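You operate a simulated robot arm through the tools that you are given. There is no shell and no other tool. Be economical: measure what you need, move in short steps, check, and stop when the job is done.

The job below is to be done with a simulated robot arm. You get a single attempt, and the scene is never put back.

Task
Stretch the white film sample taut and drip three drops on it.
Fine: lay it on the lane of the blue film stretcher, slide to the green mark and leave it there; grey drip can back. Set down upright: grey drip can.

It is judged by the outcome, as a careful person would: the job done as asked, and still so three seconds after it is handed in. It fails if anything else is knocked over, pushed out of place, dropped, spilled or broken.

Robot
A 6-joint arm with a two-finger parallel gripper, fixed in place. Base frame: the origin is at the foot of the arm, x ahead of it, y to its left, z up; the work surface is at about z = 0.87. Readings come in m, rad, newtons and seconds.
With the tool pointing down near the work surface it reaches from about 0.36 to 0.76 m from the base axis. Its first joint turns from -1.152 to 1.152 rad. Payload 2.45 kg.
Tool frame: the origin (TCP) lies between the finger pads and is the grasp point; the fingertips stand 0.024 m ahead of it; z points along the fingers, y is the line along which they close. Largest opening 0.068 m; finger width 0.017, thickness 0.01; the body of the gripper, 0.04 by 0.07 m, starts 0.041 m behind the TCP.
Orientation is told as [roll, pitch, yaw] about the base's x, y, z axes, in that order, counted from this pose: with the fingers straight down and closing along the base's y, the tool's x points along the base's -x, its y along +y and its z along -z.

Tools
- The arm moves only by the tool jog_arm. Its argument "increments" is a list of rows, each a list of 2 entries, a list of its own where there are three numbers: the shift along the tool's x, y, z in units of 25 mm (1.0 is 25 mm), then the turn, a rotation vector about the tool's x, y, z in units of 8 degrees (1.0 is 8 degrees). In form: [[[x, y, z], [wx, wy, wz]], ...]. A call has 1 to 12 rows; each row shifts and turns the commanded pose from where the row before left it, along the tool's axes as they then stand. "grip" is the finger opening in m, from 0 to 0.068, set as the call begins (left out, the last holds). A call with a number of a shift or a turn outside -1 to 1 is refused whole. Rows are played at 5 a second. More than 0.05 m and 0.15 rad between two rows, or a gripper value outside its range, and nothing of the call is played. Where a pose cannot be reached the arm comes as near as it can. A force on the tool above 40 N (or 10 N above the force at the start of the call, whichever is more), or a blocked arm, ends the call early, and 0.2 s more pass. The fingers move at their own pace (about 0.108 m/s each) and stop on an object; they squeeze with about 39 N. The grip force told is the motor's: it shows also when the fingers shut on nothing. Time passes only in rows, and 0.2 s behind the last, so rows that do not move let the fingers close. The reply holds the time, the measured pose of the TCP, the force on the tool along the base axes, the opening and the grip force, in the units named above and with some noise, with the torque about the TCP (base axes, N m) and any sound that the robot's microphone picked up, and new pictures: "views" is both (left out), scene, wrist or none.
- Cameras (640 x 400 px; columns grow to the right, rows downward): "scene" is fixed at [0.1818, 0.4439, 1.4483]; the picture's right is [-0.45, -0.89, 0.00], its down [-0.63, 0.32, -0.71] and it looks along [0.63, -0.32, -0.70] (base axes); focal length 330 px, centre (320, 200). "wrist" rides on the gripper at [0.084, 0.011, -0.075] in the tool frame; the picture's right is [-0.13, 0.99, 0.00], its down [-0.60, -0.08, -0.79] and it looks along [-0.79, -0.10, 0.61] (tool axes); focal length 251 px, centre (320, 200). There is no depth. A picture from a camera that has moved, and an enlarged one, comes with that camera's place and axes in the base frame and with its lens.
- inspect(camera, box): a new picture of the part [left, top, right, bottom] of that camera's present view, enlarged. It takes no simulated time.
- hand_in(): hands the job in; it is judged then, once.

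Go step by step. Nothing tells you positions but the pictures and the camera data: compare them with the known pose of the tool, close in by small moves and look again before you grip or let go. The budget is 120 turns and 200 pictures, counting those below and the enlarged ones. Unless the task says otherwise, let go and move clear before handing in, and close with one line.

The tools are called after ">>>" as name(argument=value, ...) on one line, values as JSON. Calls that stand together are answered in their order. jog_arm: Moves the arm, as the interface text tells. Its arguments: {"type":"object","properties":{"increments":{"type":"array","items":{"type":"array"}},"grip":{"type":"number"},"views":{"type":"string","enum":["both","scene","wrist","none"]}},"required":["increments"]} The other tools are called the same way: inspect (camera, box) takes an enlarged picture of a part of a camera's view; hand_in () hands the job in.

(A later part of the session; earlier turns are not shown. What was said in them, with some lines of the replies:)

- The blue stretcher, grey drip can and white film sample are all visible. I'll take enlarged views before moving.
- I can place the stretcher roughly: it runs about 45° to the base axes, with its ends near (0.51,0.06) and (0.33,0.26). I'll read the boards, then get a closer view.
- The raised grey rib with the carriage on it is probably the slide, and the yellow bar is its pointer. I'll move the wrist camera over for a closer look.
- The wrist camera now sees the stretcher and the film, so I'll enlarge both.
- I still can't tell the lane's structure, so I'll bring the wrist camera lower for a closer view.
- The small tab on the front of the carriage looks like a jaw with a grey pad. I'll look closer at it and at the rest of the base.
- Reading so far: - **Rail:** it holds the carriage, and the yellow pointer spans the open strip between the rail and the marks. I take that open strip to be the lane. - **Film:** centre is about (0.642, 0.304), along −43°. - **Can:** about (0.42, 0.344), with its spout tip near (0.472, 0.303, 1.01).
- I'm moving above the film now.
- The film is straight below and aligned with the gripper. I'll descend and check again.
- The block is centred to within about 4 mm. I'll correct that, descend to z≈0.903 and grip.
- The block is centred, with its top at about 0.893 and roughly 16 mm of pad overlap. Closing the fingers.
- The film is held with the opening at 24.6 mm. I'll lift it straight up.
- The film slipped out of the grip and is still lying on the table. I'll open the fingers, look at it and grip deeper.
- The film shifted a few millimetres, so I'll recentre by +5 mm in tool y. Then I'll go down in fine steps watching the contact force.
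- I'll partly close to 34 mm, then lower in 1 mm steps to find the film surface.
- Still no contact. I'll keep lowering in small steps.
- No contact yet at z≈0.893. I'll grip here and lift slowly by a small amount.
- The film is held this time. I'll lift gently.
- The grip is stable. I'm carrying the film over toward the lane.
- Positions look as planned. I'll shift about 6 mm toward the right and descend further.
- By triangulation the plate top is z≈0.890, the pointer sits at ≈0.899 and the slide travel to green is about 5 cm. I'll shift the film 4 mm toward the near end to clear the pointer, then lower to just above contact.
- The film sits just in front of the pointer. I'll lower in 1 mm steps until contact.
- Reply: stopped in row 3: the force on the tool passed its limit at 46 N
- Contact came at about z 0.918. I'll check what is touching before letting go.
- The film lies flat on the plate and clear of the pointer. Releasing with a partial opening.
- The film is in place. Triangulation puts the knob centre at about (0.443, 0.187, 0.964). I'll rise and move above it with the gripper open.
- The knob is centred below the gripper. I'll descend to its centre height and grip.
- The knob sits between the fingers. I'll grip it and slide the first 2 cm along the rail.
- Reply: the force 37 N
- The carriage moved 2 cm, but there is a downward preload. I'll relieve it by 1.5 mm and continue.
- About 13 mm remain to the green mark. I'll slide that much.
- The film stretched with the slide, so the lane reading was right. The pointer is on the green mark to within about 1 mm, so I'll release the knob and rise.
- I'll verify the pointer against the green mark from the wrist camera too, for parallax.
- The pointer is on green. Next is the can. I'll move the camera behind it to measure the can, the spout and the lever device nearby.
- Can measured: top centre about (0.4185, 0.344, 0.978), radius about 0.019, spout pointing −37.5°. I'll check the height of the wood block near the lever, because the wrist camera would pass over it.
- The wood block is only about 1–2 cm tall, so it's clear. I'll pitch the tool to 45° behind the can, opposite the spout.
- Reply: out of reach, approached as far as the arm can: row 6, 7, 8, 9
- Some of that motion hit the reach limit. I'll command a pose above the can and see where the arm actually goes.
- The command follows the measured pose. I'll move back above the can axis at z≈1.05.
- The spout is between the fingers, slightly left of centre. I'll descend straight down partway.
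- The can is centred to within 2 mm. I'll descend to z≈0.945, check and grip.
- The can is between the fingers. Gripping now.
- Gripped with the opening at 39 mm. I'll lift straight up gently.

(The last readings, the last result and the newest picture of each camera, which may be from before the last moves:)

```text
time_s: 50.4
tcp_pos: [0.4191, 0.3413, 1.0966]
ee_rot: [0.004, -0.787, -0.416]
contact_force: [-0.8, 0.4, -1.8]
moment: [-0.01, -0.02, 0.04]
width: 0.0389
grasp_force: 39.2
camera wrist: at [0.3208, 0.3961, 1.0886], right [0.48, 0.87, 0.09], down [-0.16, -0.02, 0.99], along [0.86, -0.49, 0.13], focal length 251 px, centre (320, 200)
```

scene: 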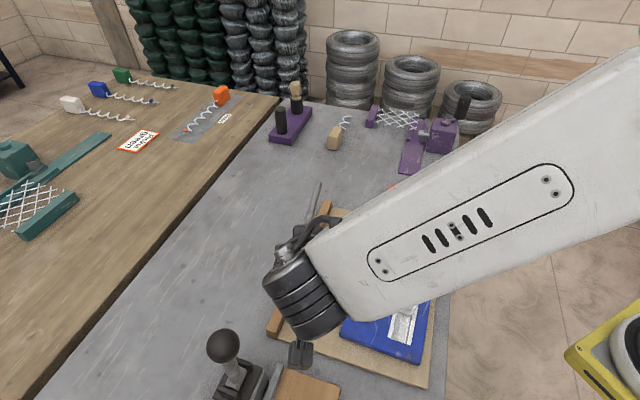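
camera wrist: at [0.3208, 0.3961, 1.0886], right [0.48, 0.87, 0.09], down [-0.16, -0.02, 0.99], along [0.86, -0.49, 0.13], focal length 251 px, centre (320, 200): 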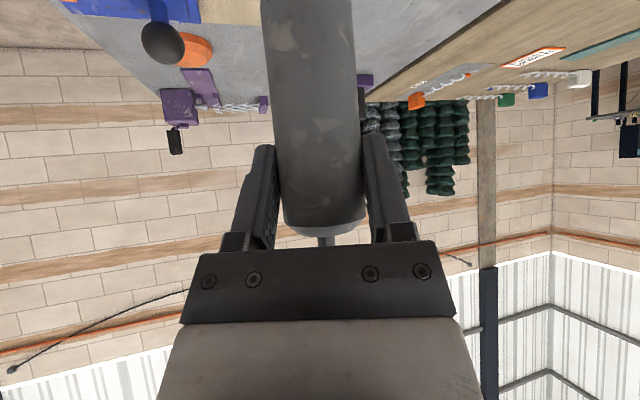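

The can is held firmly. I'll turn it about the vertical so the spout points towards −y.

>>> jog_arm(increments=[[[0, 0, 0], [0.4, 0, 0.4]], [[0, 0, 0], [0.7, 0, 0.7]], [[0, 0, 0], [0.7, 0, 0.7]], [[0, 0, 0], [0.7, 0, 0.7]], [[0, 0, 0], [0.7, 0, 0.7]], [[0, 0, 0], [0.7, 0, 0.7]], [[0, 0, 0], [0.7, 0, 0.7]], [[0, 0, 0], [0.3, 0, 0.3]]])

```text
time_s: 51.7
tcp_pos: [0.4151, 0.3437, 1.1001]
ee_rot: [0.001, -0.78, -1.099]
contact_force: [-4.6, -7.2, 7.3]
moment: [1.17, 0.58, 1.01]
width: 0.0388
grasp_force: 38.9
stopped in row 6: the force on the tool passed its limit at 50 N (the readings are from after the stop); the commanded pose is now the measured one
camera wrist: at [0.3739, 0.4489, 1.0937], right [0.93, 0.37, 0.09], down [-0.13, 0.08, 0.99], along [0.36, -0.93, 0.12], focal length 251 px, centre (320, 200)
```

scene: 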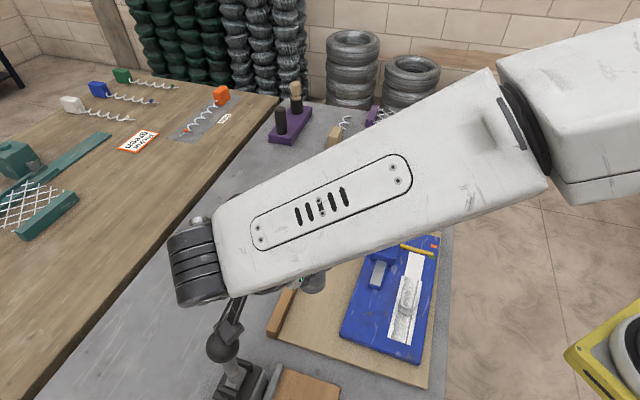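
wrist: 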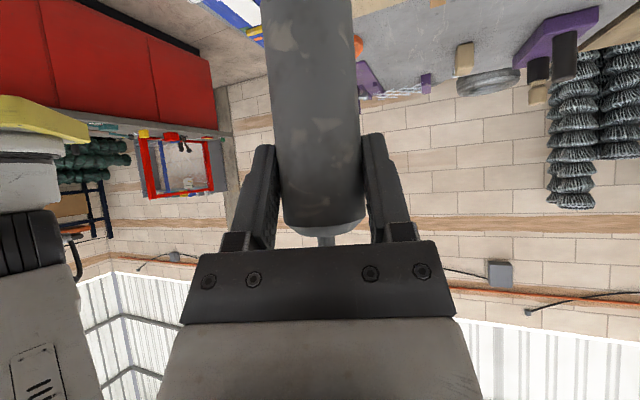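

The wrist-camera housing touched the lever's knob. I'll back away from it gently and upward, then check the lever.

>>> jog_arm(increments=[[[-0.47, -0.36, -0.1], [0, 0, 0]], [[-0.47, -0.36, -0.1], [0, 0, 0]], [[-0.5, 0, -0.5], [0, 0, 0]], [[-0.5, 0, -0.5], [0, 0, 0]], [[-0.5, 0, -0.5], [0, 0, 0]]])

>>> inspect(camera="scene", box=[180, 300, 350, 400])

```text
time_s: 52.9
tcp_pos: [0.4057, 0.3229, 1.1729]
ee_rot: [-0.001, -0.779, -1.103]
contact_force: [-0.2, -1.0, -2.1]
moment: [0.01, 0.01, -0.02]
width: 0.0387
grasp_force: 39.3
camera wrist: at [0.3646, 0.4284, 1.1659], right [0.93, 0.37, 0.09], down [-0.13, 0.08, 0.99], along [0.36, -0.93, 0.12], focal length 251 px, centre (320, 200)
```

scene: 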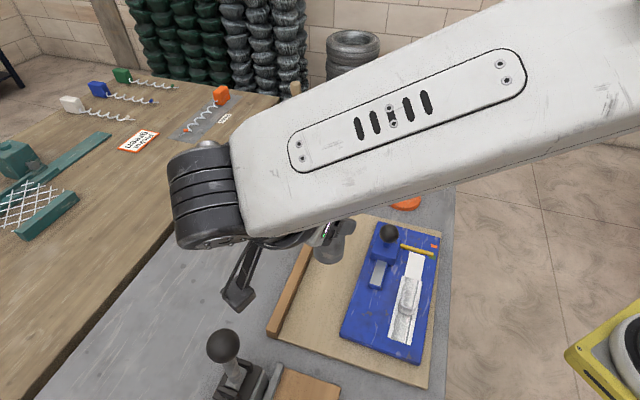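
wrist: 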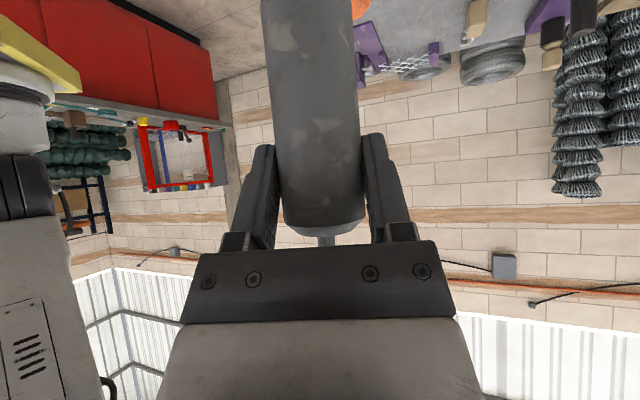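

```text
3.76 times, centred on (265, 350) of scene
camera zoom: at [0.1818, 0.4439, 1.4483], right [-0.45, -0.89, 0.0], down [-0.63, 0.32, -0.71], along [0.63, -0.32, -0.7], focal length 1241 px, centre (527, -365)
```

zoom: 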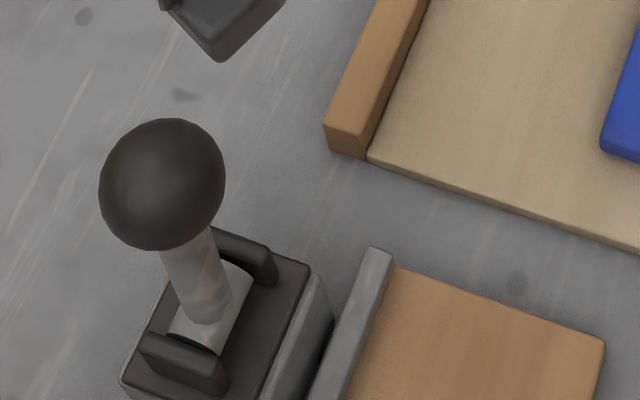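

The lever is where it was. I'll now carry the upright can toward the film, aiming the spout tip at the free part of the film between the block and the far end.

>>> jog_arm(increments=[[[-0.04, -0.4, 0.5], [0, 0, 0]], [[-0.04, -0.5, 0.65], [0, 0, 0]], [[-0.04, -0.5, 0.65], [0, 0, 0]], [[-0.04, -0.5, 0.65], [0, 0, 0]], [[-0.04, -0.5, 0.65], [0, 0, 0]], [[0, -0.3, 0.48], [0, 0, 0]]])

```text
time_s: 54.3
tcp_pos: [0.3747, 0.2346, 1.1125]
ee_rot: [0.002, -0.781, -1.102]
contact_force: [-0.6, 0.0, -1.9]
moment: [0.0, 0.03, 0.0]
width: 0.0389
grasp_force: 38.9
camera wrist: at [0.3341, 0.3392, 1.1059], right [0.93, 0.37, 0.09], down [-0.13, 0.08, 0.99], along [0.36, -0.93, 0.12], focal length 251 px, centre (320, 200)
```

scene: 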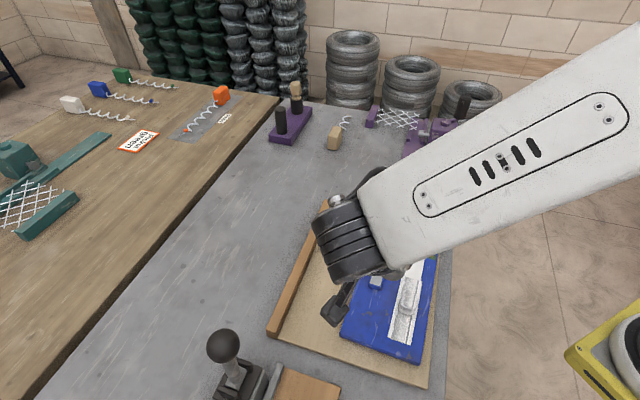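
wrist: 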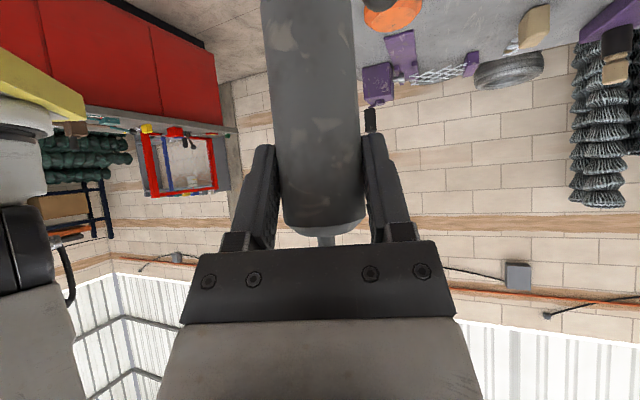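

The pose is reachable. I'll descend to z≈1.03 and start the first 16° of tilt towards the spout.

>>> jog_arm(increments=[[[0.6, 0, 0.6], [0, 0, 0]], [[0.6, 0, 0.6], [0, 0, 0]], [[0.6, 0, 0.6], [0, 0, 0]], [[0.5, 0, 0.5], [0, 0, 0]], [[0, 0, 0], [-0.08, 0.48, 0.08]], [[0, 0, 0], [-0.08, 0.48, 0.08]], [[0, 0, 0], [-0.08, 0.48, 0.08]], [[0, 0, 0], [-0.08, 0.48, 0.08]]])

```text
time_s: 56.1
tcp_pos: [0.3754, 0.2344, 1.0316]
ee_rot: [0.074, -0.508, -1.145]
contact_force: [0.8, 0.1, -1.5]
moment: [-0.01, 0.0, -0.02]
width: 0.0391
grasp_force: 38.4
camera wrist: at [0.3346, 0.3374, 1.0555], right [0.93, 0.34, 0.13], down [-0.06, -0.19, 0.98], along [0.36, -0.92, -0.15], focal length 251 px, centre (320, 200)
```

scene: 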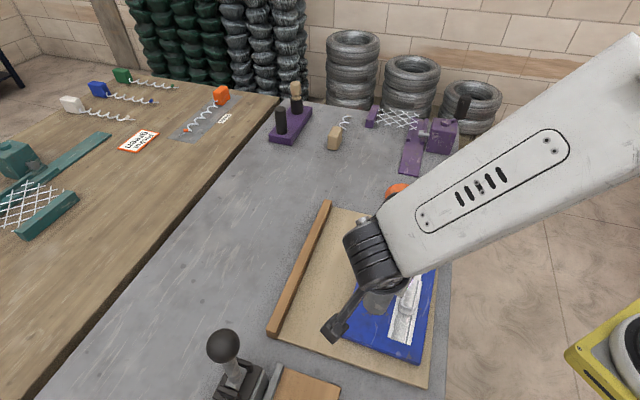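
wrist: 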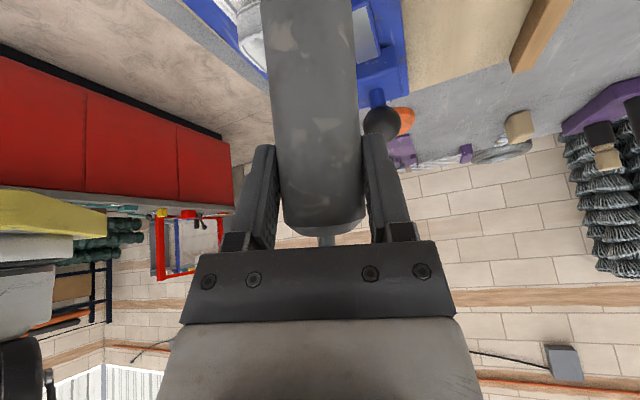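

The can is tilted 16° with no drip yet. I'll lower a little and tilt on to 32°, watching the film.

>>> jog_arm(increments=[[[0.39, 0, 0.7], [0, 0, 0]], [[0.39, 0, 0.7], [0, 0, 0]], [[0, 0, 0], [-0.08, 0.48, 0.08]], [[0, 0, 0], [-0.08, 0.48, 0.08]], [[0, 0, 0], [-0.08, 0.48, 0.08]], [[0, 0, 0], [-0.08, 0.48, 0.08]]])

>>> inspect(camera="scene", box=[350, 230, 450, 360])

```text
time_s: 57.5
tcp_pos: [0.3773, 0.236, 0.9918]
ee_rot: [0.125, -0.236, -1.163]
contact_force: [0.6, 0.3, -1.6]
moment: [-0.02, -0.01, -0.01]
width: 0.039
grasp_force: 39.2
camera wrist: at [0.3398, 0.3276, 1.0443], right [0.94, 0.3, 0.15], down [0.0, -0.44, 0.9], along [0.34, -0.85, -0.41], focal length 251 px, centre (320, 200)
```

scene: 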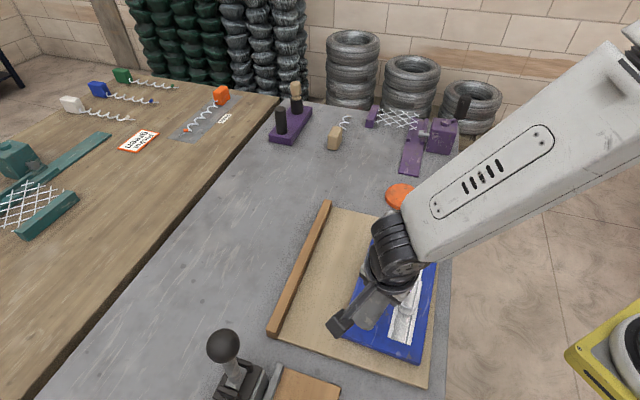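
wrist: 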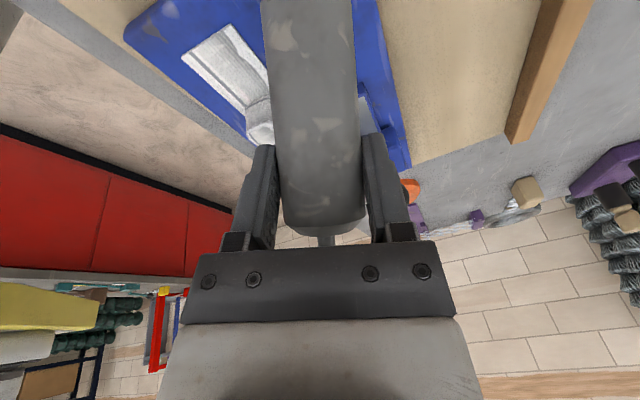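

```text
3.08 times, centred on (400, 295) of scene
camera zoom: at [0.1818, 0.4439, 1.4483], right [-0.45, -0.89, 0.0], down [-0.63, 0.32, -0.71], along [0.63, -0.32, -0.7], focal length 1014 px, centre (74, -92)
```

zoom: 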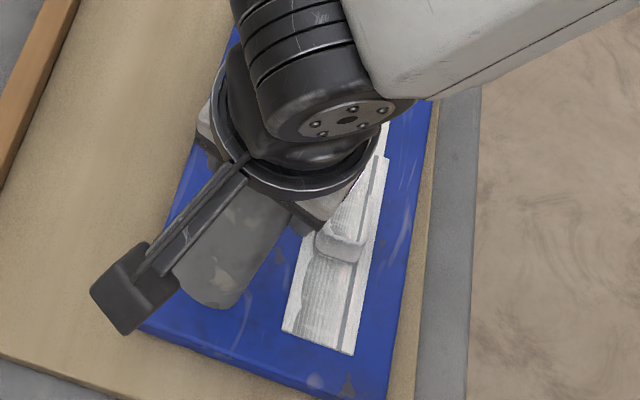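

No drops so far at 32°. I'll continue in 8° steps.

>>> jog_arm(increments=[[[0, 0, 0], [-0.08, 0.48, 0.08]], [[0, 0, 0], [-0.08, 0.48, 0.08]], [[0, 0, 0], [0, 0, 0]]], views="wrist")

>>> inspect(camera="scene", box=[350, 230, 450, 360])

```text
time_s: 58.3
tcp_pos: [0.3771, 0.2361, 0.991]
ee_rot: [0.147, -0.102, -1.168]
contact_force: [-1.1, -1.4, -1.3]
moment: [-0.03, -0.04, 0.01]
width: 0.039
grasp_force: 38.9
camera wrist: at [0.3416, 0.3193, 1.0571], right [0.95, 0.28, 0.16], down [0.03, -0.56, 0.83], along [0.32, -0.78, -0.53], focal length 251 px, centre (320, 200)
```

wrist: 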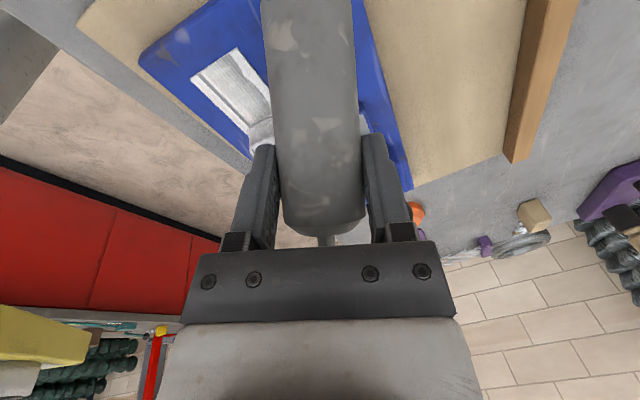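

```text
3.08 times, centred on (400, 295) of scene
camera zoom: at [0.1818, 0.4439, 1.4483], right [-0.45, -0.89, 0.0], down [-0.63, 0.32, -0.71], along [0.63, -0.32, -0.7], focal length 1014 px, centre (74, -92)
```

zoom: 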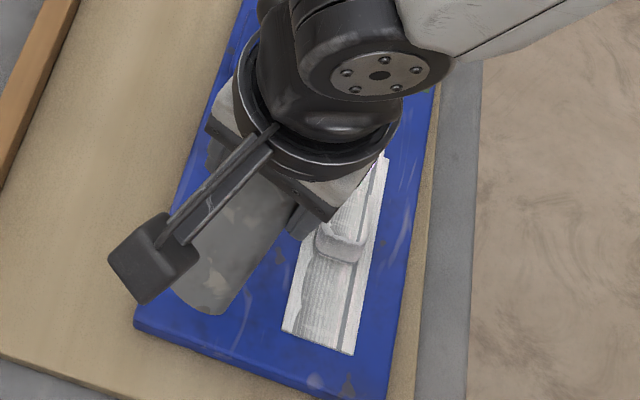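

Something small shows near the film edge by the gripper. I'll zoom in on it.

>>> inspect(camera="scene", box=[395, 255, 435, 305])

```text
8.00 times, centred on (415, 280) of scene
camera zoom: at [0.1818, 0.4439, 1.4483], right [-0.45, -0.89, 0.0], down [-0.63, 0.32, -0.71], along [0.63, -0.32, -0.7], focal length 2637 px, centre (-440, -440)
```

zoom: 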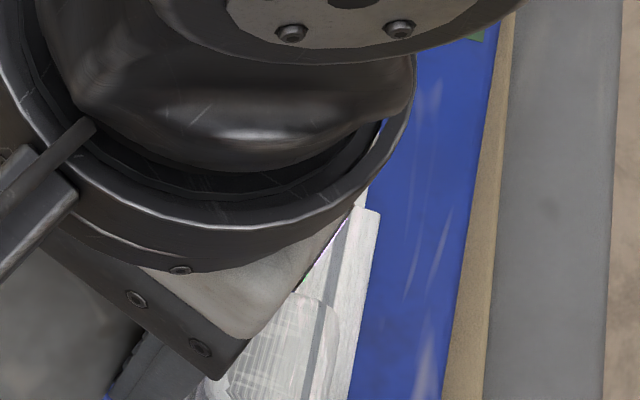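

No drops yet. Tilting another 8° to 48° with a short hold.

>>> jog_arm(increments=[[[0, 0, 0], [-0.08, 0.48, 0.08]], [[0, 0, 0], [-0.08, 0.48, 0.08]], [[0, 0, 0], [0, 0, 0]]], views="scene")

>>> inspect(camera="scene", box=[375, 255, 435, 345])

```text
time_s: 59.1
tcp_pos: [0.3766, 0.2341, 0.9915]
ee_rot: [0.17, 0.034, -1.166]
contact_force: [0.2, 1.1, -1.9]
moment: [-0.02, 0.0, 0.01]
width: 0.0389
grasp_force: 38.6
```

scene: 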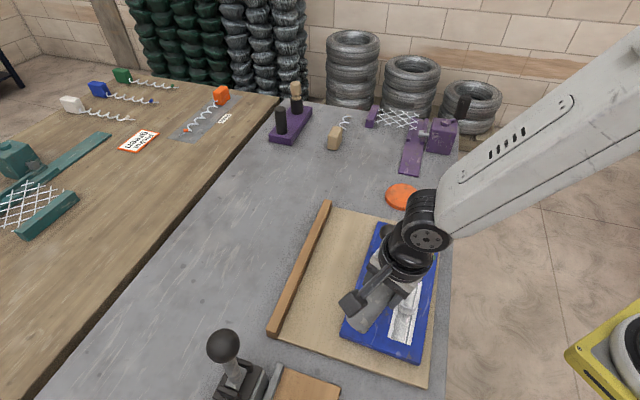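

```text
4.44 times, centred on (405, 300) of scene
camera zoom: at [0.1818, 0.4439, 1.4483], right [-0.45, -0.89, 0.0], down [-0.63, 0.32, -0.71], along [0.63, -0.32, -0.7], focal length 1465 px, centre (-58, -244)
```

zoom: 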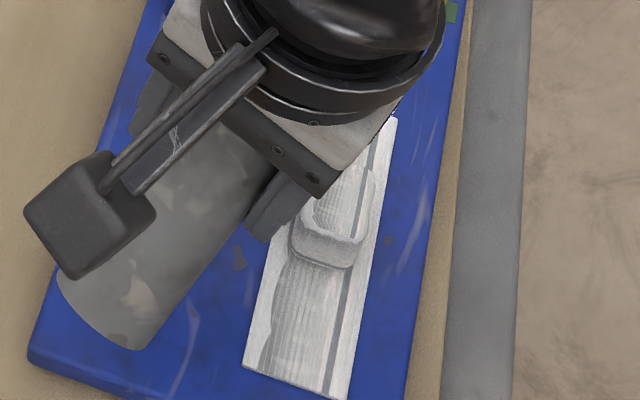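

Still nothing at 48°. Continuing to 56°, then 64°.

>>> jog_arm(increments=[[[0, 0, 0], [-0.08, 0.48, 0.08]], [[0, 0, 0], [-0.08, 0.48, 0.08]], [[0, 0, 0], [0, 0, 0]]], views="none")

>>> inspect(camera="scene", box=[375, 255, 435, 345])

```text
time_s: 59.9
tcp_pos: [0.3775, 0.2366, 0.9916]
ee_rot: [0.193, 0.169, -1.168]
contact_force: [0.0, -0.1, -1.8]
moment: [-0.05, -0.03, -0.02]
width: 0.0391
grasp_force: 39.4
```

```text
4.44 times, centred on (405, 300) of scene
camera zoom: at [0.1818, 0.4439, 1.4483], right [-0.45, -0.89, 0.0], down [-0.63, 0.32, -0.71], along [0.63, -0.32, -0.7], focal length 1465 px, centre (-58, -244)
```

zoom: 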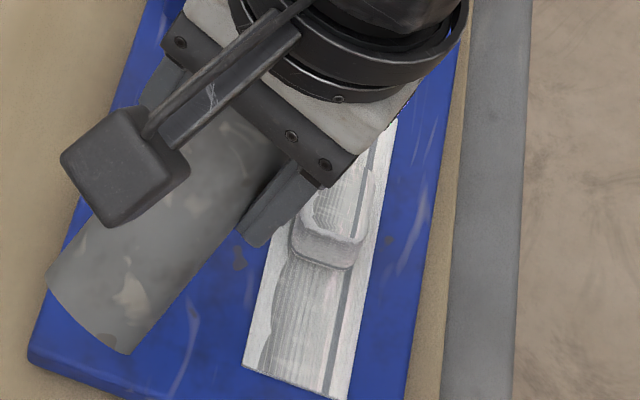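

The landing spot is hidden by the gripper collar. I'll raise the whole pose straight up by about 3 cm so I can see the film under the spout.

>>> jog_arm(increments=[[[0.1, 0.11, -0.58], [0, 0, 0]], [[0.1, 0.11, -0.58], [0, 0, 0]]], views="wrist")

>>> inspect(camera="scene", box=[375, 245, 435, 335])

```text
time_s: 60.5
tcp_pos: [0.3767, 0.237, 1.0223]
ee_rot: [0.194, 0.168, -1.169]
contact_force: [-0.1, -0.4, -1.5]
moment: [-0.02, -0.03, 0.04]
width: 0.0392
grasp_force: 39.0
camera wrist: at [0.3463, 0.2989, 1.1095], right [0.96, 0.24, 0.17], down [0.07, -0.76, 0.65], along [0.28, -0.61, -0.74], focal length 251 px, centre (320, 200)
```

wrist: 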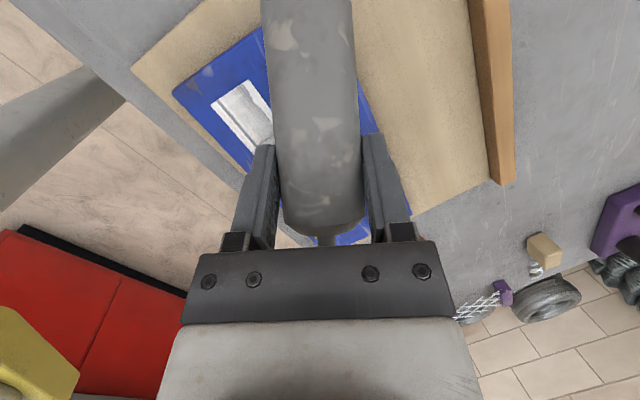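

```text
4.44 times, centred on (405, 290) of scene
camera zoom: at [0.1818, 0.4439, 1.4483], right [-0.45, -0.89, 0.0], down [-0.63, 0.32, -0.71], along [0.63, -0.32, -0.7], focal length 1465 px, centre (-58, -200)
```

zoom: 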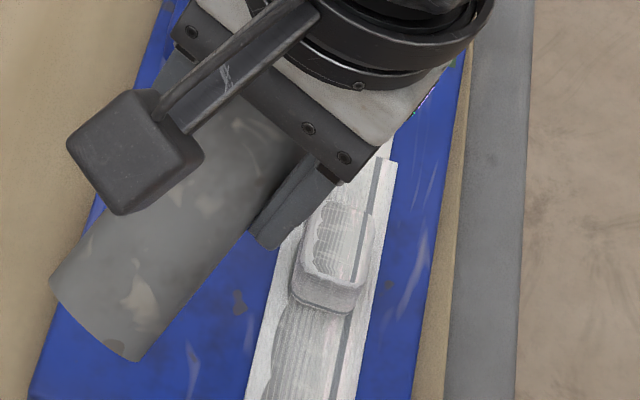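

Now the landing spot is visible, and it is still dry. Tilting to 64°.

>>> jog_arm(increments=[[[0, 0, 0], [-0.08, 0.48, 0.08]], [[0, 0, 0], [-0.08, 0.48, 0.08]], [[0, 0, 0], [0, 0, 0]]], views="none")

>>> inspect(camera="scene", box=[375, 245, 435, 335])

```text
time_s: 61.3
tcp_pos: [0.3767, 0.237, 1.0222]
ee_rot: [0.217, 0.304, -1.163]
contact_force: [-0.4, -0.9, -1.5]
moment: [-0.06, 0.02, 0.0]
width: 0.0391
grasp_force: 39.5
```

```text
4.44 times, centred on (405, 290) of scene
camera zoom: at [0.1818, 0.4439, 1.4483], right [-0.45, -0.89, 0.0], down [-0.63, 0.32, -0.71], along [0.63, -0.32, -0.7], focal length 1465 px, centre (-58, -200)
```

zoom: 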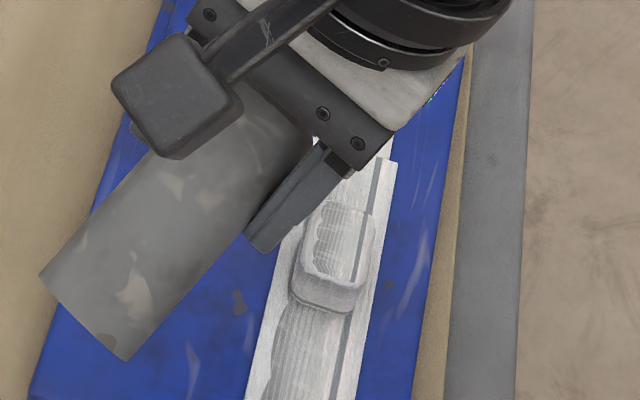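

Still dry at 64°. Continuing to 72°.

>>> jog_arm(increments=[[[0, 0, 0], [-0.08, 0.48, 0.08]], [[0, 0, 0], [-0.08, 0.48, 0.08]], [[0, 0, 0], [0, 0, 0]], [[0, 0, 0], [0, 0, 0]]], views="none")

>>> inspect(camera="scene", box=[375, 245, 435, 335])

```text
time_s: 62.3
tcp_pos: [0.3768, 0.2348, 1.0214]
ee_rot: [0.24, 0.44, -1.152]
contact_force: [-0.5, 0.3, -1.2]
moment: [-0.03, -0.05, -0.01]
width: 0.0389
grasp_force: 38.6
```

```text
4.44 times, centred on (405, 290) of scene
camera zoom: at [0.1818, 0.4439, 1.4483], right [-0.45, -0.89, 0.0], down [-0.63, 0.32, -0.71], along [0.63, -0.32, -0.7], focal length 1465 px, centre (-58, -200)
```

zoom: 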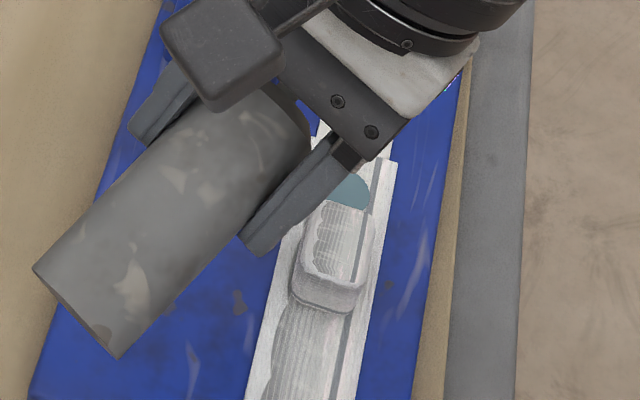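

A teal drop has landed exactly where intended. I'll tilt back 12° at once to pause the flow and look closely.

>>> jog_arm(increments=[[[0, 0, 0], [0.16, -0.96, -0.16]], [[0, 0, 0], [0.08, -0.48, -0.08]]], views="none")

>>> inspect(camera="scene", box=[397, 265, 427, 305])

```text
time_s: 62.9
tcp_pos: [0.3772, 0.2351, 1.021]
ee_rot: [0.204, 0.236, -1.164]
contact_force: [0.2, 0.8, -1.5]
moment: [-0.03, -0.01, -0.02]
width: 0.0388
grasp_force: 38.5
```

```text
10.00 times, centred on (412, 285) of scene
camera zoom: at [0.1818, 0.4439, 1.4483], right [-0.45, -0.89, 0.0], down [-0.63, 0.32, -0.71], along [0.63, -0.32, -0.7], focal length 3296 px, centre (-600, -650)
```

zoom: 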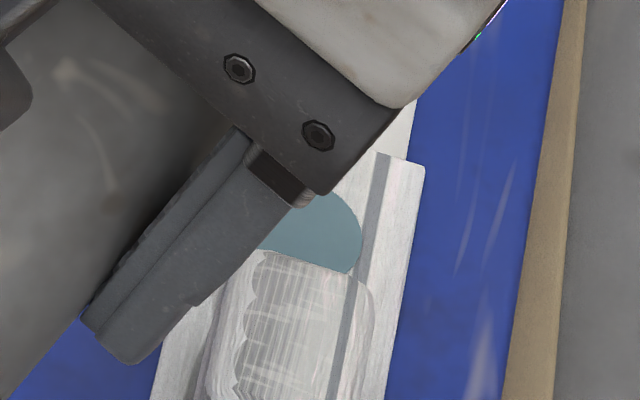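

One drop has landed on the film, about 18 mm across. I'll shift 16 mm along the film so the drops stay distinguishable, and tilt to 68°.

>>> jog_arm(increments=[[[-0.59, 0.23, -0.1], [0, 0, 0]], [[0, 0, 0], [-0.08, 0.48, 0.08]], [[0, 0, 0], [-0.08, 0.48, 0.08]]], views="none")

>>> inspect(camera="scene", box=[385, 245, 435, 315])

```text
time_s: 63.7
tcp_pos: [0.3894, 0.2238, 1.0213]
ee_rot: [0.23, 0.371, -1.156]
contact_force: [1.1, 0.3, -1.8]
moment: [-0.07, -0.05, -0.04]
width: 0.0393
grasp_force: 38.9
```

```text
5.71 times, centred on (410, 280) of scene
camera zoom: at [0.1818, 0.4439, 1.4483], right [-0.45, -0.89, 0.0], down [-0.63, 0.32, -0.71], along [0.63, -0.32, -0.7], focal length 1883 px, centre (-194, -257)
```

zoom: 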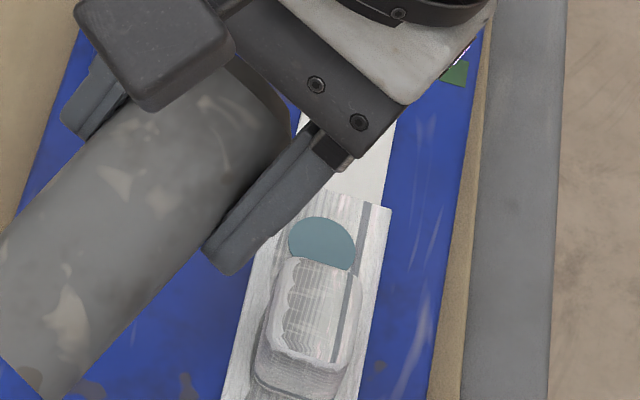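

The first drop is fully visible as a single circle. I'll shift back 8 mm to stay on the sample's body, then tilt to 70°.

>>> jog_arm(increments=[[[0.3, -0.115, 0.05], [0, 0, 0]], [[0, 0, 0], [-0.04, 0.24, 0.04]], [[0, 0, 0], [0, 0, 0]]], views="none")

>>> inspect(camera="scene", box=[385, 245, 435, 315])

```text
time_s: 64.5
tcp_pos: [0.3827, 0.2298, 1.023]
ee_rot: [0.236, 0.404, -1.154]
contact_force: [-0.1, -0.5, -1.3]
moment: [-0.05, -0.04, 0.01]
width: 0.0387
grasp_force: 39.0
```

```text
5.71 times, centred on (410, 280) of scene
camera zoom: at [0.1818, 0.4439, 1.4483], right [-0.45, -0.89, 0.0], down [-0.63, 0.32, -0.71], along [0.63, -0.32, -0.7], focal length 1883 px, centre (-194, -257)
```

zoom: 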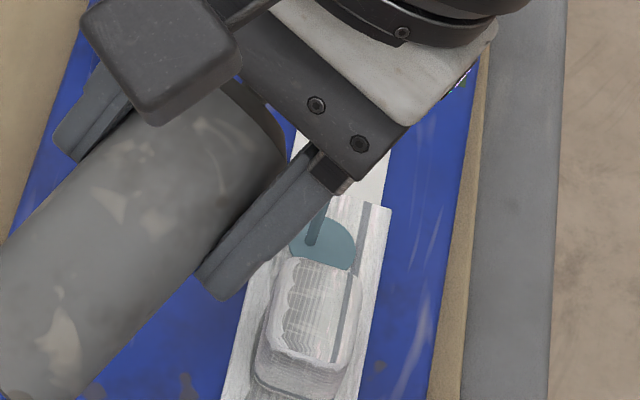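

A second drop is falling right now. Tilting back immediately.

>>> jog_arm(increments=[[[0, 0, 0], [0.16, -0.96, -0.16]]], views="none")

>>> inspect(camera="scene", box=[385, 245, 435, 315])

```text
time_s: 64.9
tcp_pos: [0.3821, 0.2298, 1.0211]
ee_rot: [0.209, 0.268, -1.164]
contact_force: [-0.1, 0.2, -0.5]
moment: [-0.03, -0.01, -0.01]
width: 0.0387
grasp_force: 39.7
```

```text
5.71 times, centred on (410, 280) of scene
camera zoom: at [0.1818, 0.4439, 1.4483], right [-0.45, -0.89, 0.0], down [-0.63, 0.32, -0.71], along [0.63, -0.32, -0.7], focal length 1883 px, centre (-194, -257)
```

zoom: 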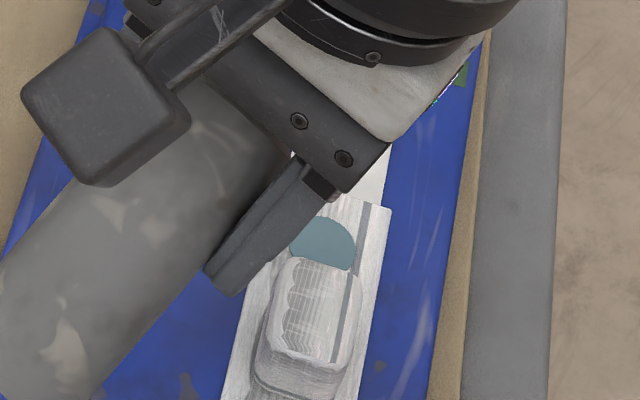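

The second drop joined the wet spot. For the third I'll tilt back up to 70° in very short calls and watch.

>>> jog_arm(increments=[[[0, 0, 0], [-0.12, 0.72, 0.12]]], views="none")

>>> inspect(camera="scene", box=[385, 245, 435, 315])

```text
time_s: 65.3
tcp_pos: [0.3819, 0.2295, 1.0228]
ee_rot: [0.23, 0.373, -1.156]
contact_force: [0.0, -0.8, -1.3]
moment: [-0.03, -0.01, 0.02]
width: 0.0389
grasp_force: 39.0
```

```text
5.71 times, centred on (410, 280) of scene
camera zoom: at [0.1818, 0.4439, 1.4483], right [-0.45, -0.89, 0.0], down [-0.63, 0.32, -0.71], along [0.63, -0.32, -0.7], focal length 1883 px, centre (-194, -257)
```

zoom: 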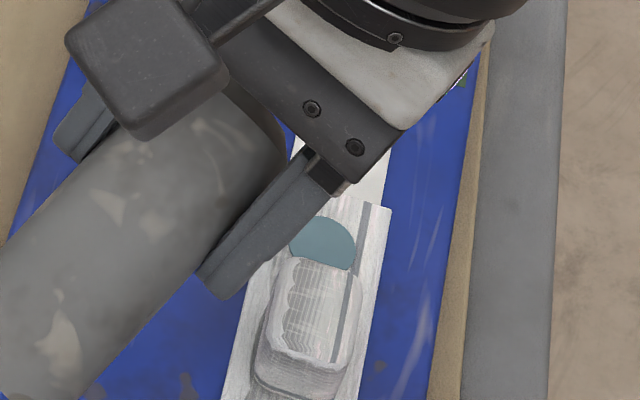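

No drop at 68°. I'll add 2° and one hold row.

>>> jog_arm(increments=[[[0, 0, 0], [-0.04, 0.24, 0.04]]], views="none")

>>> inspect(camera="scene", box=[385, 245, 435, 315])

```text
time_s: 65.7
tcp_pos: [0.3824, 0.2299, 1.0232]
ee_rot: [0.236, 0.405, -1.156]
contact_force: [0.6, -0.3, -1.4]
moment: [-0.05, 0.0, 0.01]
width: 0.0392
grasp_force: 39.1
```

```text
5.71 times, centred on (410, 280) of scene
camera zoom: at [0.1818, 0.4439, 1.4483], right [-0.45, -0.89, 0.0], down [-0.63, 0.32, -0.71], along [0.63, -0.32, -0.7], focal length 1883 px, centre (-194, -257)
```

zoom: 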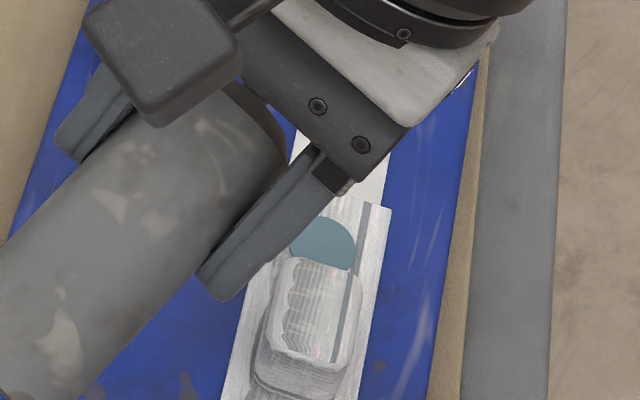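

>>> jog_arm(increments=[[[0, 0, 0], [0, 0, 0]]], views="none")

>>> inspect(camera="scene", box=[385, 245, 435, 315])

```text
time_s: 66.1
tcp_pos: [0.3819, 0.2297, 1.0211]
ee_rot: [0.235, 0.405, -1.155]
contact_force: [0.4, 0.5, -1.9]
moment: [-0.07, 0.0, 0.0]
width: 0.0388
grasp_force: 39.0
```

```text
5.71 times, centred on (410, 280) of scene
camera zoom: at [0.1818, 0.4439, 1.4483], right [-0.45, -0.89, 0.0], down [-0.63, 0.32, -0.71], along [0.63, -0.32, -0.7], focal length 1883 px, centre (-194, -257)
```

zoom: 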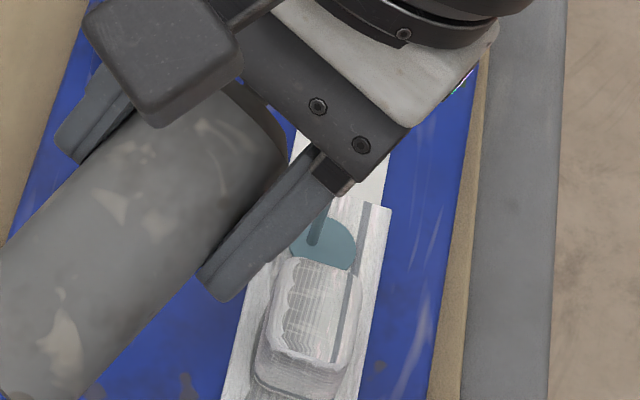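

Third streak. The timing of all three fits one drop per roughly 1 s above about 64°, so that makes three. Tilting back upright right away.

>>> jog_arm(increments=[[[0, 0, 0], [0.16, -0.96, -0.16]], [[0, 0, 0], [0.16, -0.96, -0.16]], [[0, 0, 0], [0.16, -0.96, -0.16]], [[0, 0, 0], [0.16, -0.96, -0.16]]], views="none")

>>> inspect(camera="scene", box=[375, 235, 445, 325])

```text
time_s: 67.1
tcp_pos: [0.3833, 0.2293, 1.0224]
ee_rot: [0.142, -0.139, -1.169]
contact_force: [-0.2, -1.3, -2.5]
moment: [-0.02, -0.01, -0.02]
width: 0.0391
grasp_force: 38.9
```

```text
4.44 times, centred on (410, 280) of scene
camera zoom: at [0.1818, 0.4439, 1.4483], right [-0.45, -0.89, 0.0], down [-0.63, 0.32, -0.71], along [0.63, -0.32, -0.7], focal length 1465 px, centre (-80, -156)
```

zoom: 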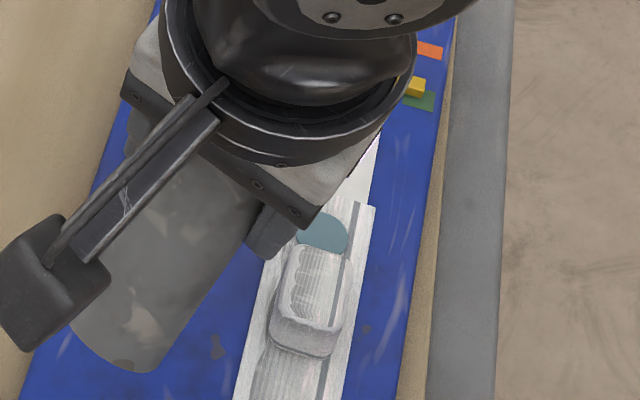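

The film looks good with one wet spot. I'll bring the can fully upright by undoing the rest of the tilt.

>>> jog_arm(increments=[[[0, 0, 0], [0.16, -0.96, -0.16]], [[0, 0, 0], [0.16, -0.96, -0.16]], [[0, 0, 0], [0.16, -0.96, -0.16]], [[0, 0, 0], [0.16, -0.96, -0.16]], [[0, 0, 0], [0.12, -0.72, -0.12]], [[-0.6, 0, -0.6], [0, 0, 0]], [[-0.6, 0, -0.6], [0, 0, 0]], [[-0.6, 0, -0.6], [0, 0, 0]], [[-0.6, 0, -0.6], [0, 0, 0]]])

>>> inspect(camera="scene", box=[340, 215, 450, 370])

```text
time_s: 69.1
tcp_pos: [0.3825, 0.2284, 1.1077]
ee_rot: [0.001, -0.781, -1.102]
contact_force: [-0.4, 0.9, -0.8]
moment: [0.06, 0.01, 0.0]
width: 0.0389
grasp_force: 39.1
camera wrist: at [0.3415, 0.3345, 1.1006], right [0.93, 0.37, 0.09], down [-0.13, 0.08, 0.99], along [0.36, -0.93, 0.12], focal length 251 px, centre (320, 200)
```

scene: 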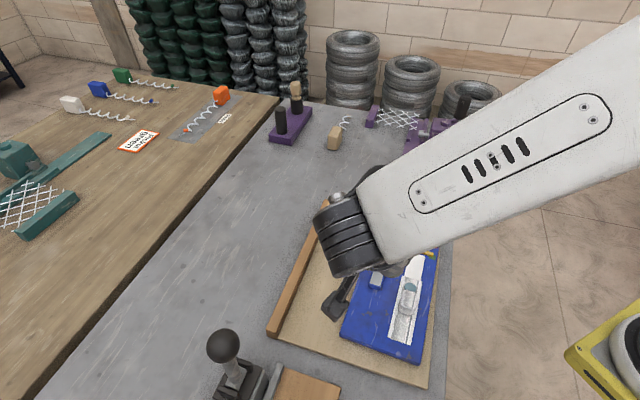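
wrist: 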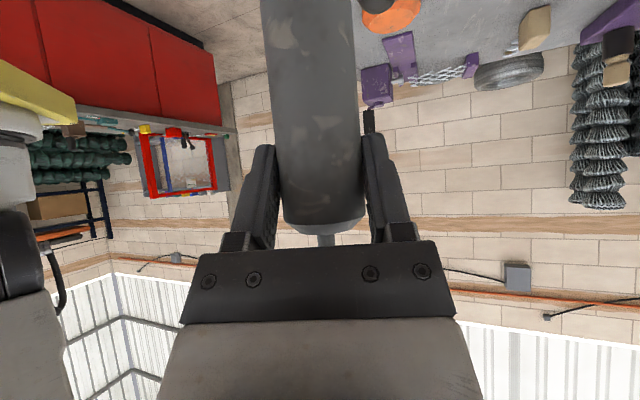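

```text
2.58 times, centred on (395, 292) of scene
camera zoom: at [0.1818, 0.4439, 1.4483], right [-0.45, -0.89, 0.0], down [-0.63, 0.32, -0.71], along [0.63, -0.32, -0.7], focal length 850 px, centre (126, -39)
```

zoom: 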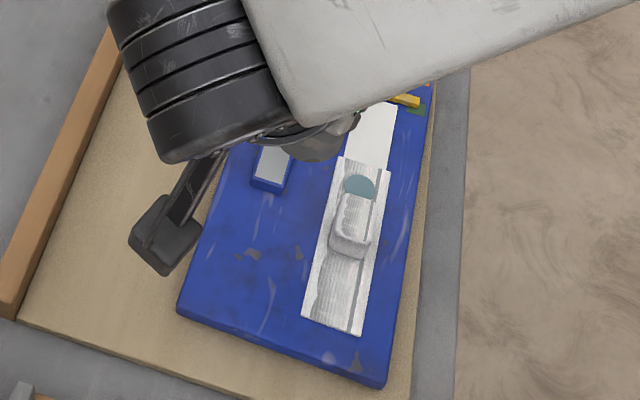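

Upright again. I'll move outward, away from the lever, and turn back to the original grasp heading.

>>> jog_arm(increments=[[[-0.024, 0.72, -0.226], [0, 0, 0]], [[-0.024, 0.72, -0.226], [0, 0, 0]], [[-0.024, 0.72, -0.226], [0, 0, 0]], [[-0.024, 0.72, -0.226], [0, 0, 0]], [[-0.024, 0.72, -0.226], [0, 0, 0]], [[0, 0, 0], [-0.5, 0, -0.5]], [[0, 0, 0], [-0.5, 0, -0.5]], [[0, 0, 0], [-0.5, 0, -0.5]], [[0, 0, 0], [-0.5, 0, -0.5]], [[0, 0, 0], [-0.5, 0, -0.5]], [[0, 0, 0], [-0.5, 0, -0.5]], [[0, 0, 0], [-0.48, 0, -0.48]]])

```text
time_s: 71.7
tcp_pos: [0.4549, 0.2856, 1.1287]
ee_rot: [0.005, -0.782, -0.416]
contact_force: [-0.3, 0.1, -2.2]
moment: [0.0, 0.04, 0.02]
width: 0.0392
grasp_force: 38.8
camera wrist: at [0.3566, 0.3406, 1.1228], right [0.48, 0.87, 0.09], down [-0.15, -0.02, 0.99], along [0.86, -0.49, 0.12], focal length 251 px, centre (320, 200)
```

scene: 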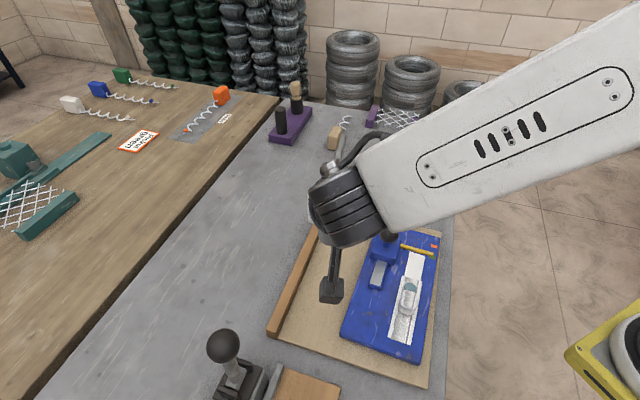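
wrist: 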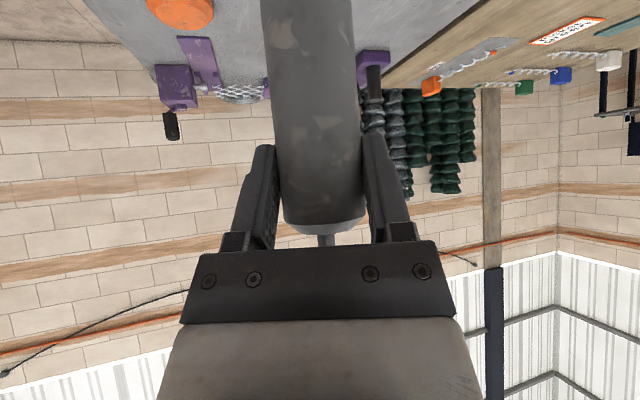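

Heading restored. I'll go back above the can's original spot and descend most of the way.

>>> jog_arm(increments=[[[0.62, 0.365, -0.16], [0, 0, 0]], [[0.62, 0.365, -0.16], [0, 0, 0]], [[0.61, 0.365, -0.16], [0, 0, 0]], [[0.61, 0.365, -0.17], [0, 0, 0]], [[0.5, 0, 0.5], [0, 0, 0]], [[0.5, 0, 0.5], [0, 0, 0]], [[0.5, 0, 0.5], [0, 0, 0]], [[0.5, 0, 0.5], [0, 0, 0]], [[0.5, 0, 0.5], [0, 0, 0]], [[0.5, 0, 0.5], [0, 0, 0]], [[0.5, 0, 0.5], [0, 0, 0]], [[0.4, 0, 0.4], [0, 0, 0]]])

```text
time_s: 74.3
tcp_pos: [0.4179, 0.3413, 0.961]
ee_rot: [0.005, -0.782, -0.416]
contact_force: [-0.3, -0.6, -1.2]
moment: [-0.01, 0.01, 0.02]
width: 0.0391
grasp_force: 39.4
camera wrist: at [0.3208, 0.3975, 0.9533], right [0.48, 0.87, 0.09], down [-0.15, -0.02, 0.99], along [0.86, -0.49, 0.12], focal length 251 px, centre (320, 200)
```

scene: 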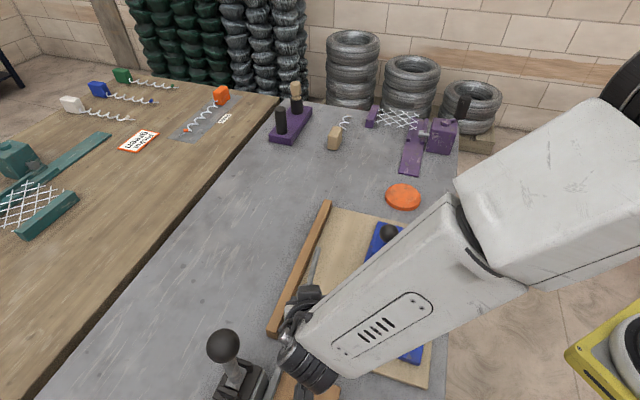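
wrist: 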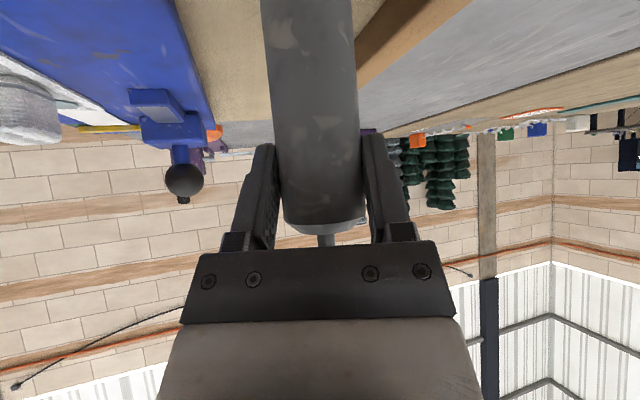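

About 13 mm above the original height. I'll lower in 2 mm steps, then finer.

>>> jog_arm(increments=[[[0.057, 0, 0.057], [0, 0, 0]], [[0.057, 0, 0.057], [0, 0, 0]], [[0.057, 0, 0.057], [0, 0, 0]], [[0.057, 0, 0.057], [0, 0, 0]], [[0.057, 0, 0.057], [0, 0, 0]]], views="none")

>>> jog_arm(increments=[[[0.028, 0, 0.028], [0, 0, 0]], [[0.028, 0, 0.028], [0, 0, 0]]], views="none")

```text
time_s: 75.5
tcp_pos: [0.4192, 0.3419, 0.9502]
ee_rot: [0.005, -0.781, -0.415]
contact_force: [-0.5, -0.4, -1.6]
moment: [0.04, 0.02, -0.02]
width: 0.039
grasp_force: 39.3
```

```text
time_s: 76.1
tcp_pos: [0.4187, 0.3418, 0.9482]
ee_rot: [0.005, -0.781, -0.417]
contact_force: [0.6, -0.1, -2.1]
moment: [-0.02, 0.01, 0.0]
width: 0.039
grasp_force: 39.2
```

>>> jog_arm(increments=[[[0.02, 0, 0.02], [0, 0, 0]]], views="none")

```text
time_s: 76.5
tcp_pos: [0.4188, 0.3418, 0.9481]
ee_rot: [0.005, -0.78, -0.418]
contact_force: [0.1, 0.7, -1.8]
moment: [0.0, -0.03, 0.02]
width: 0.039
grasp_force: 38.9
```

The weight is still fully on the gripper. I'll continue in roughly 0.7 mm steps.

>>> jog_arm(increments=[[[0.02, 0, 0.02], [0, 0, 0]]], views="none")

>>> jog_arm(increments=[[[0.02, 0, 0.02], [0, 0, 0]]], views="none")

```text
time_s: 76.9
tcp_pos: [0.4191, 0.3415, 0.9475]
ee_rot: [0.005, -0.782, -0.418]
contact_force: [-0.9, -0.8, 2.7]
moment: [-0.17, 0.02, -0.01]
width: 0.0389
grasp_force: 39.0
```

```text
time_s: 77.3
tcp_pos: [0.4189, 0.3424, 0.9469]
ee_rot: [0.006, -0.783, -0.416]
contact_force: [-3.7, -0.8, 11.9]
moment: [-0.44, 0.12, -0.07]
width: 0.0391
grasp_force: 39.0
```

The can is on the mat. Releasing, letting it settle, then withdrawing straight up.

>>> jog_arm(increments=[[[-0.014, 0, -0.014], [0, 0, 0]], [[0, 0, 0], [0, 0, 0]], [[0, 0, 0], [0, 0, 0]]], grip=0.068, views="wrist")

```text
time_s: 78.1
tcp_pos: [0.4186, 0.3427, 0.9456]
ee_rot: [0.005, -0.782, -0.417]
contact_force: [0.6, -0.3, -0.4]
moment: [-0.01, -0.02, 0.03]
width: 0.068
grasp_force: 0.0
camera wrist: at [0.3205, 0.3969, 0.9399], right [0.48, 0.87, 0.09], down [-0.15, -0.02, 0.99], along [0.86, -0.49, 0.12], focal length 251 px, centre (320, 200)
```

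wrist: 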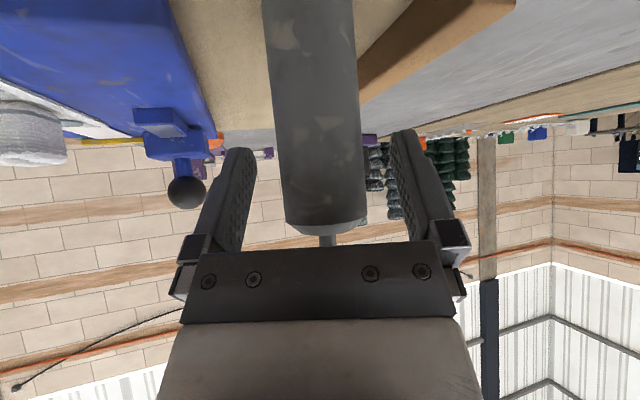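

The can stands upright between the open fingers. Rising straight up.

>>> jog_arm(increments=[[[-0.3, 0, -0.3], [0, 0, 0]], [[-0.6, 0, -0.6], [0, 0, 0]], [[-0.6, 0, -0.6], [0, 0, 0]], [[-0.6, 0, -0.6], [0, 0, 0]], [[-0.6, 0, -0.6], [0, 0, 0]], [[-0.6, 0, -0.6], [0, 0, 0]], [[-0.6, 0, -0.6], [0, 0, 0]], [[-0.6, 0, -0.6], [0, 0, 0]]], views="none")

>>> jog_arm(increments=[[[-0.5, -0.5, -0.2], [0, 0, 0]], [[-0.5, -0.9, 0.3], [0, 0, 0]], [[-0.5, -0.9, 0.3], [0, 0, 0]], [[-0.5, -0.9, 0.3], [0, 0, 0]], [[-0.5, -0.9, 0.3], [0, 0, 0]], [[-0.5, -0.9, 0.3], [0, 0, 0]], [[-0.5, -0.9, 0.3], [0, 0, 0]], [[-0.5, -0.9, 0.3], [0, 0, 0]]])

>>> inspect(camera="scene", box=[260, 200, 460, 390])

```text
time_s: 79.9
tcp_pos: [0.419, 0.3418, 1.1059]
ee_rot: [0.004, -0.781, -0.417]
contact_force: [-0.9, 0.1, 0.7]
moment: [-0.04, -0.05, -0.02]
width: 0.0681
grasp_force: 0.2
```

```text
time_s: 81.7
tcp_pos: [0.447, 0.1431, 1.1425]
ee_rot: [0.005, -0.782, -0.418]
contact_force: [0.0, -1.0, 0.4]
moment: [-0.05, -0.04, -0.01]
width: 0.0681
grasp_force: 0.2
camera wrist: at [0.3486, 0.1985, 1.1357], right [0.48, 0.87, 0.09], down [-0.15, -0.02, 0.99], along [0.86, -0.49, 0.12], focal length 251 px, centre (320, 200)
```

scene: 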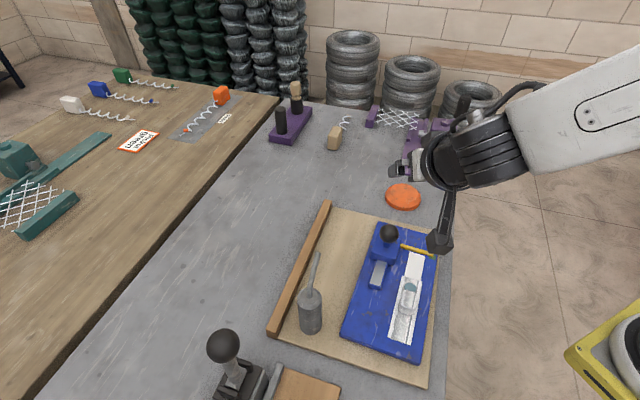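
wrist: 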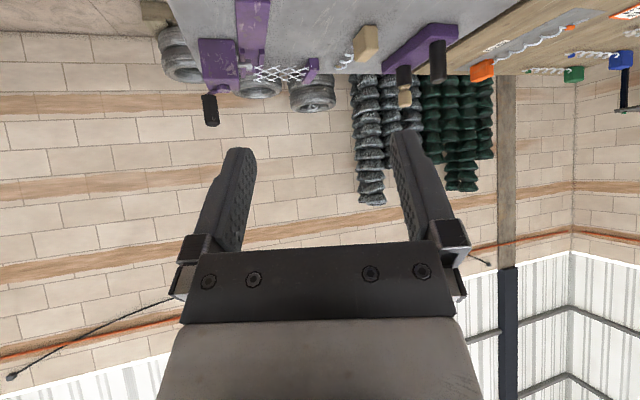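

```text
2.11 times, centred on (360, 295) of scene
camera zoom: at [0.1817, 0.4439, 1.4484], right [-0.45, -0.89, 0.0], down [-0.63, 0.32, -0.71], along [0.63, -0.32, -0.7], focal length 694 px, centre (236, 0)
```

zoom: 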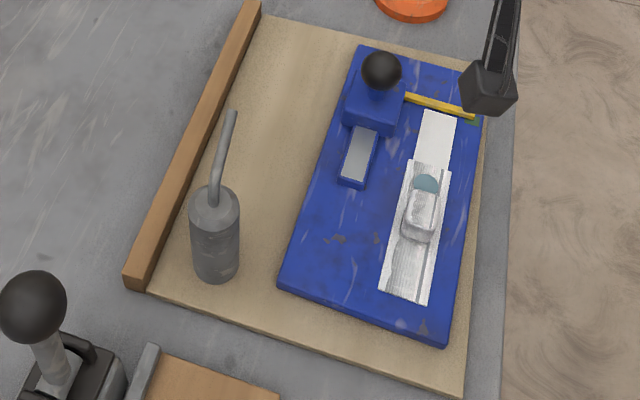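

The can is upright in its old place and the slide pointer sits on the green mark. The film is stretched with the wet spot on it, the lever is undisturbed and the arm is clear. I'm handing in.

>>> hand_in()

```text
The job is handed in.
```

The white film is laid on the blue stretcher's lane and stretched taut, with the slide left at the green mark. The grey drip can is back upright in its place. I put three drops on the film: the second and third I saw falling, while the first I only saw once it had landed. All three merged into one wet spot, so the count rests on their timing. While I was carrying the can, the wrist-camera housing bumped the lever knob beside the mat; the lever looked unmoved afterwards.
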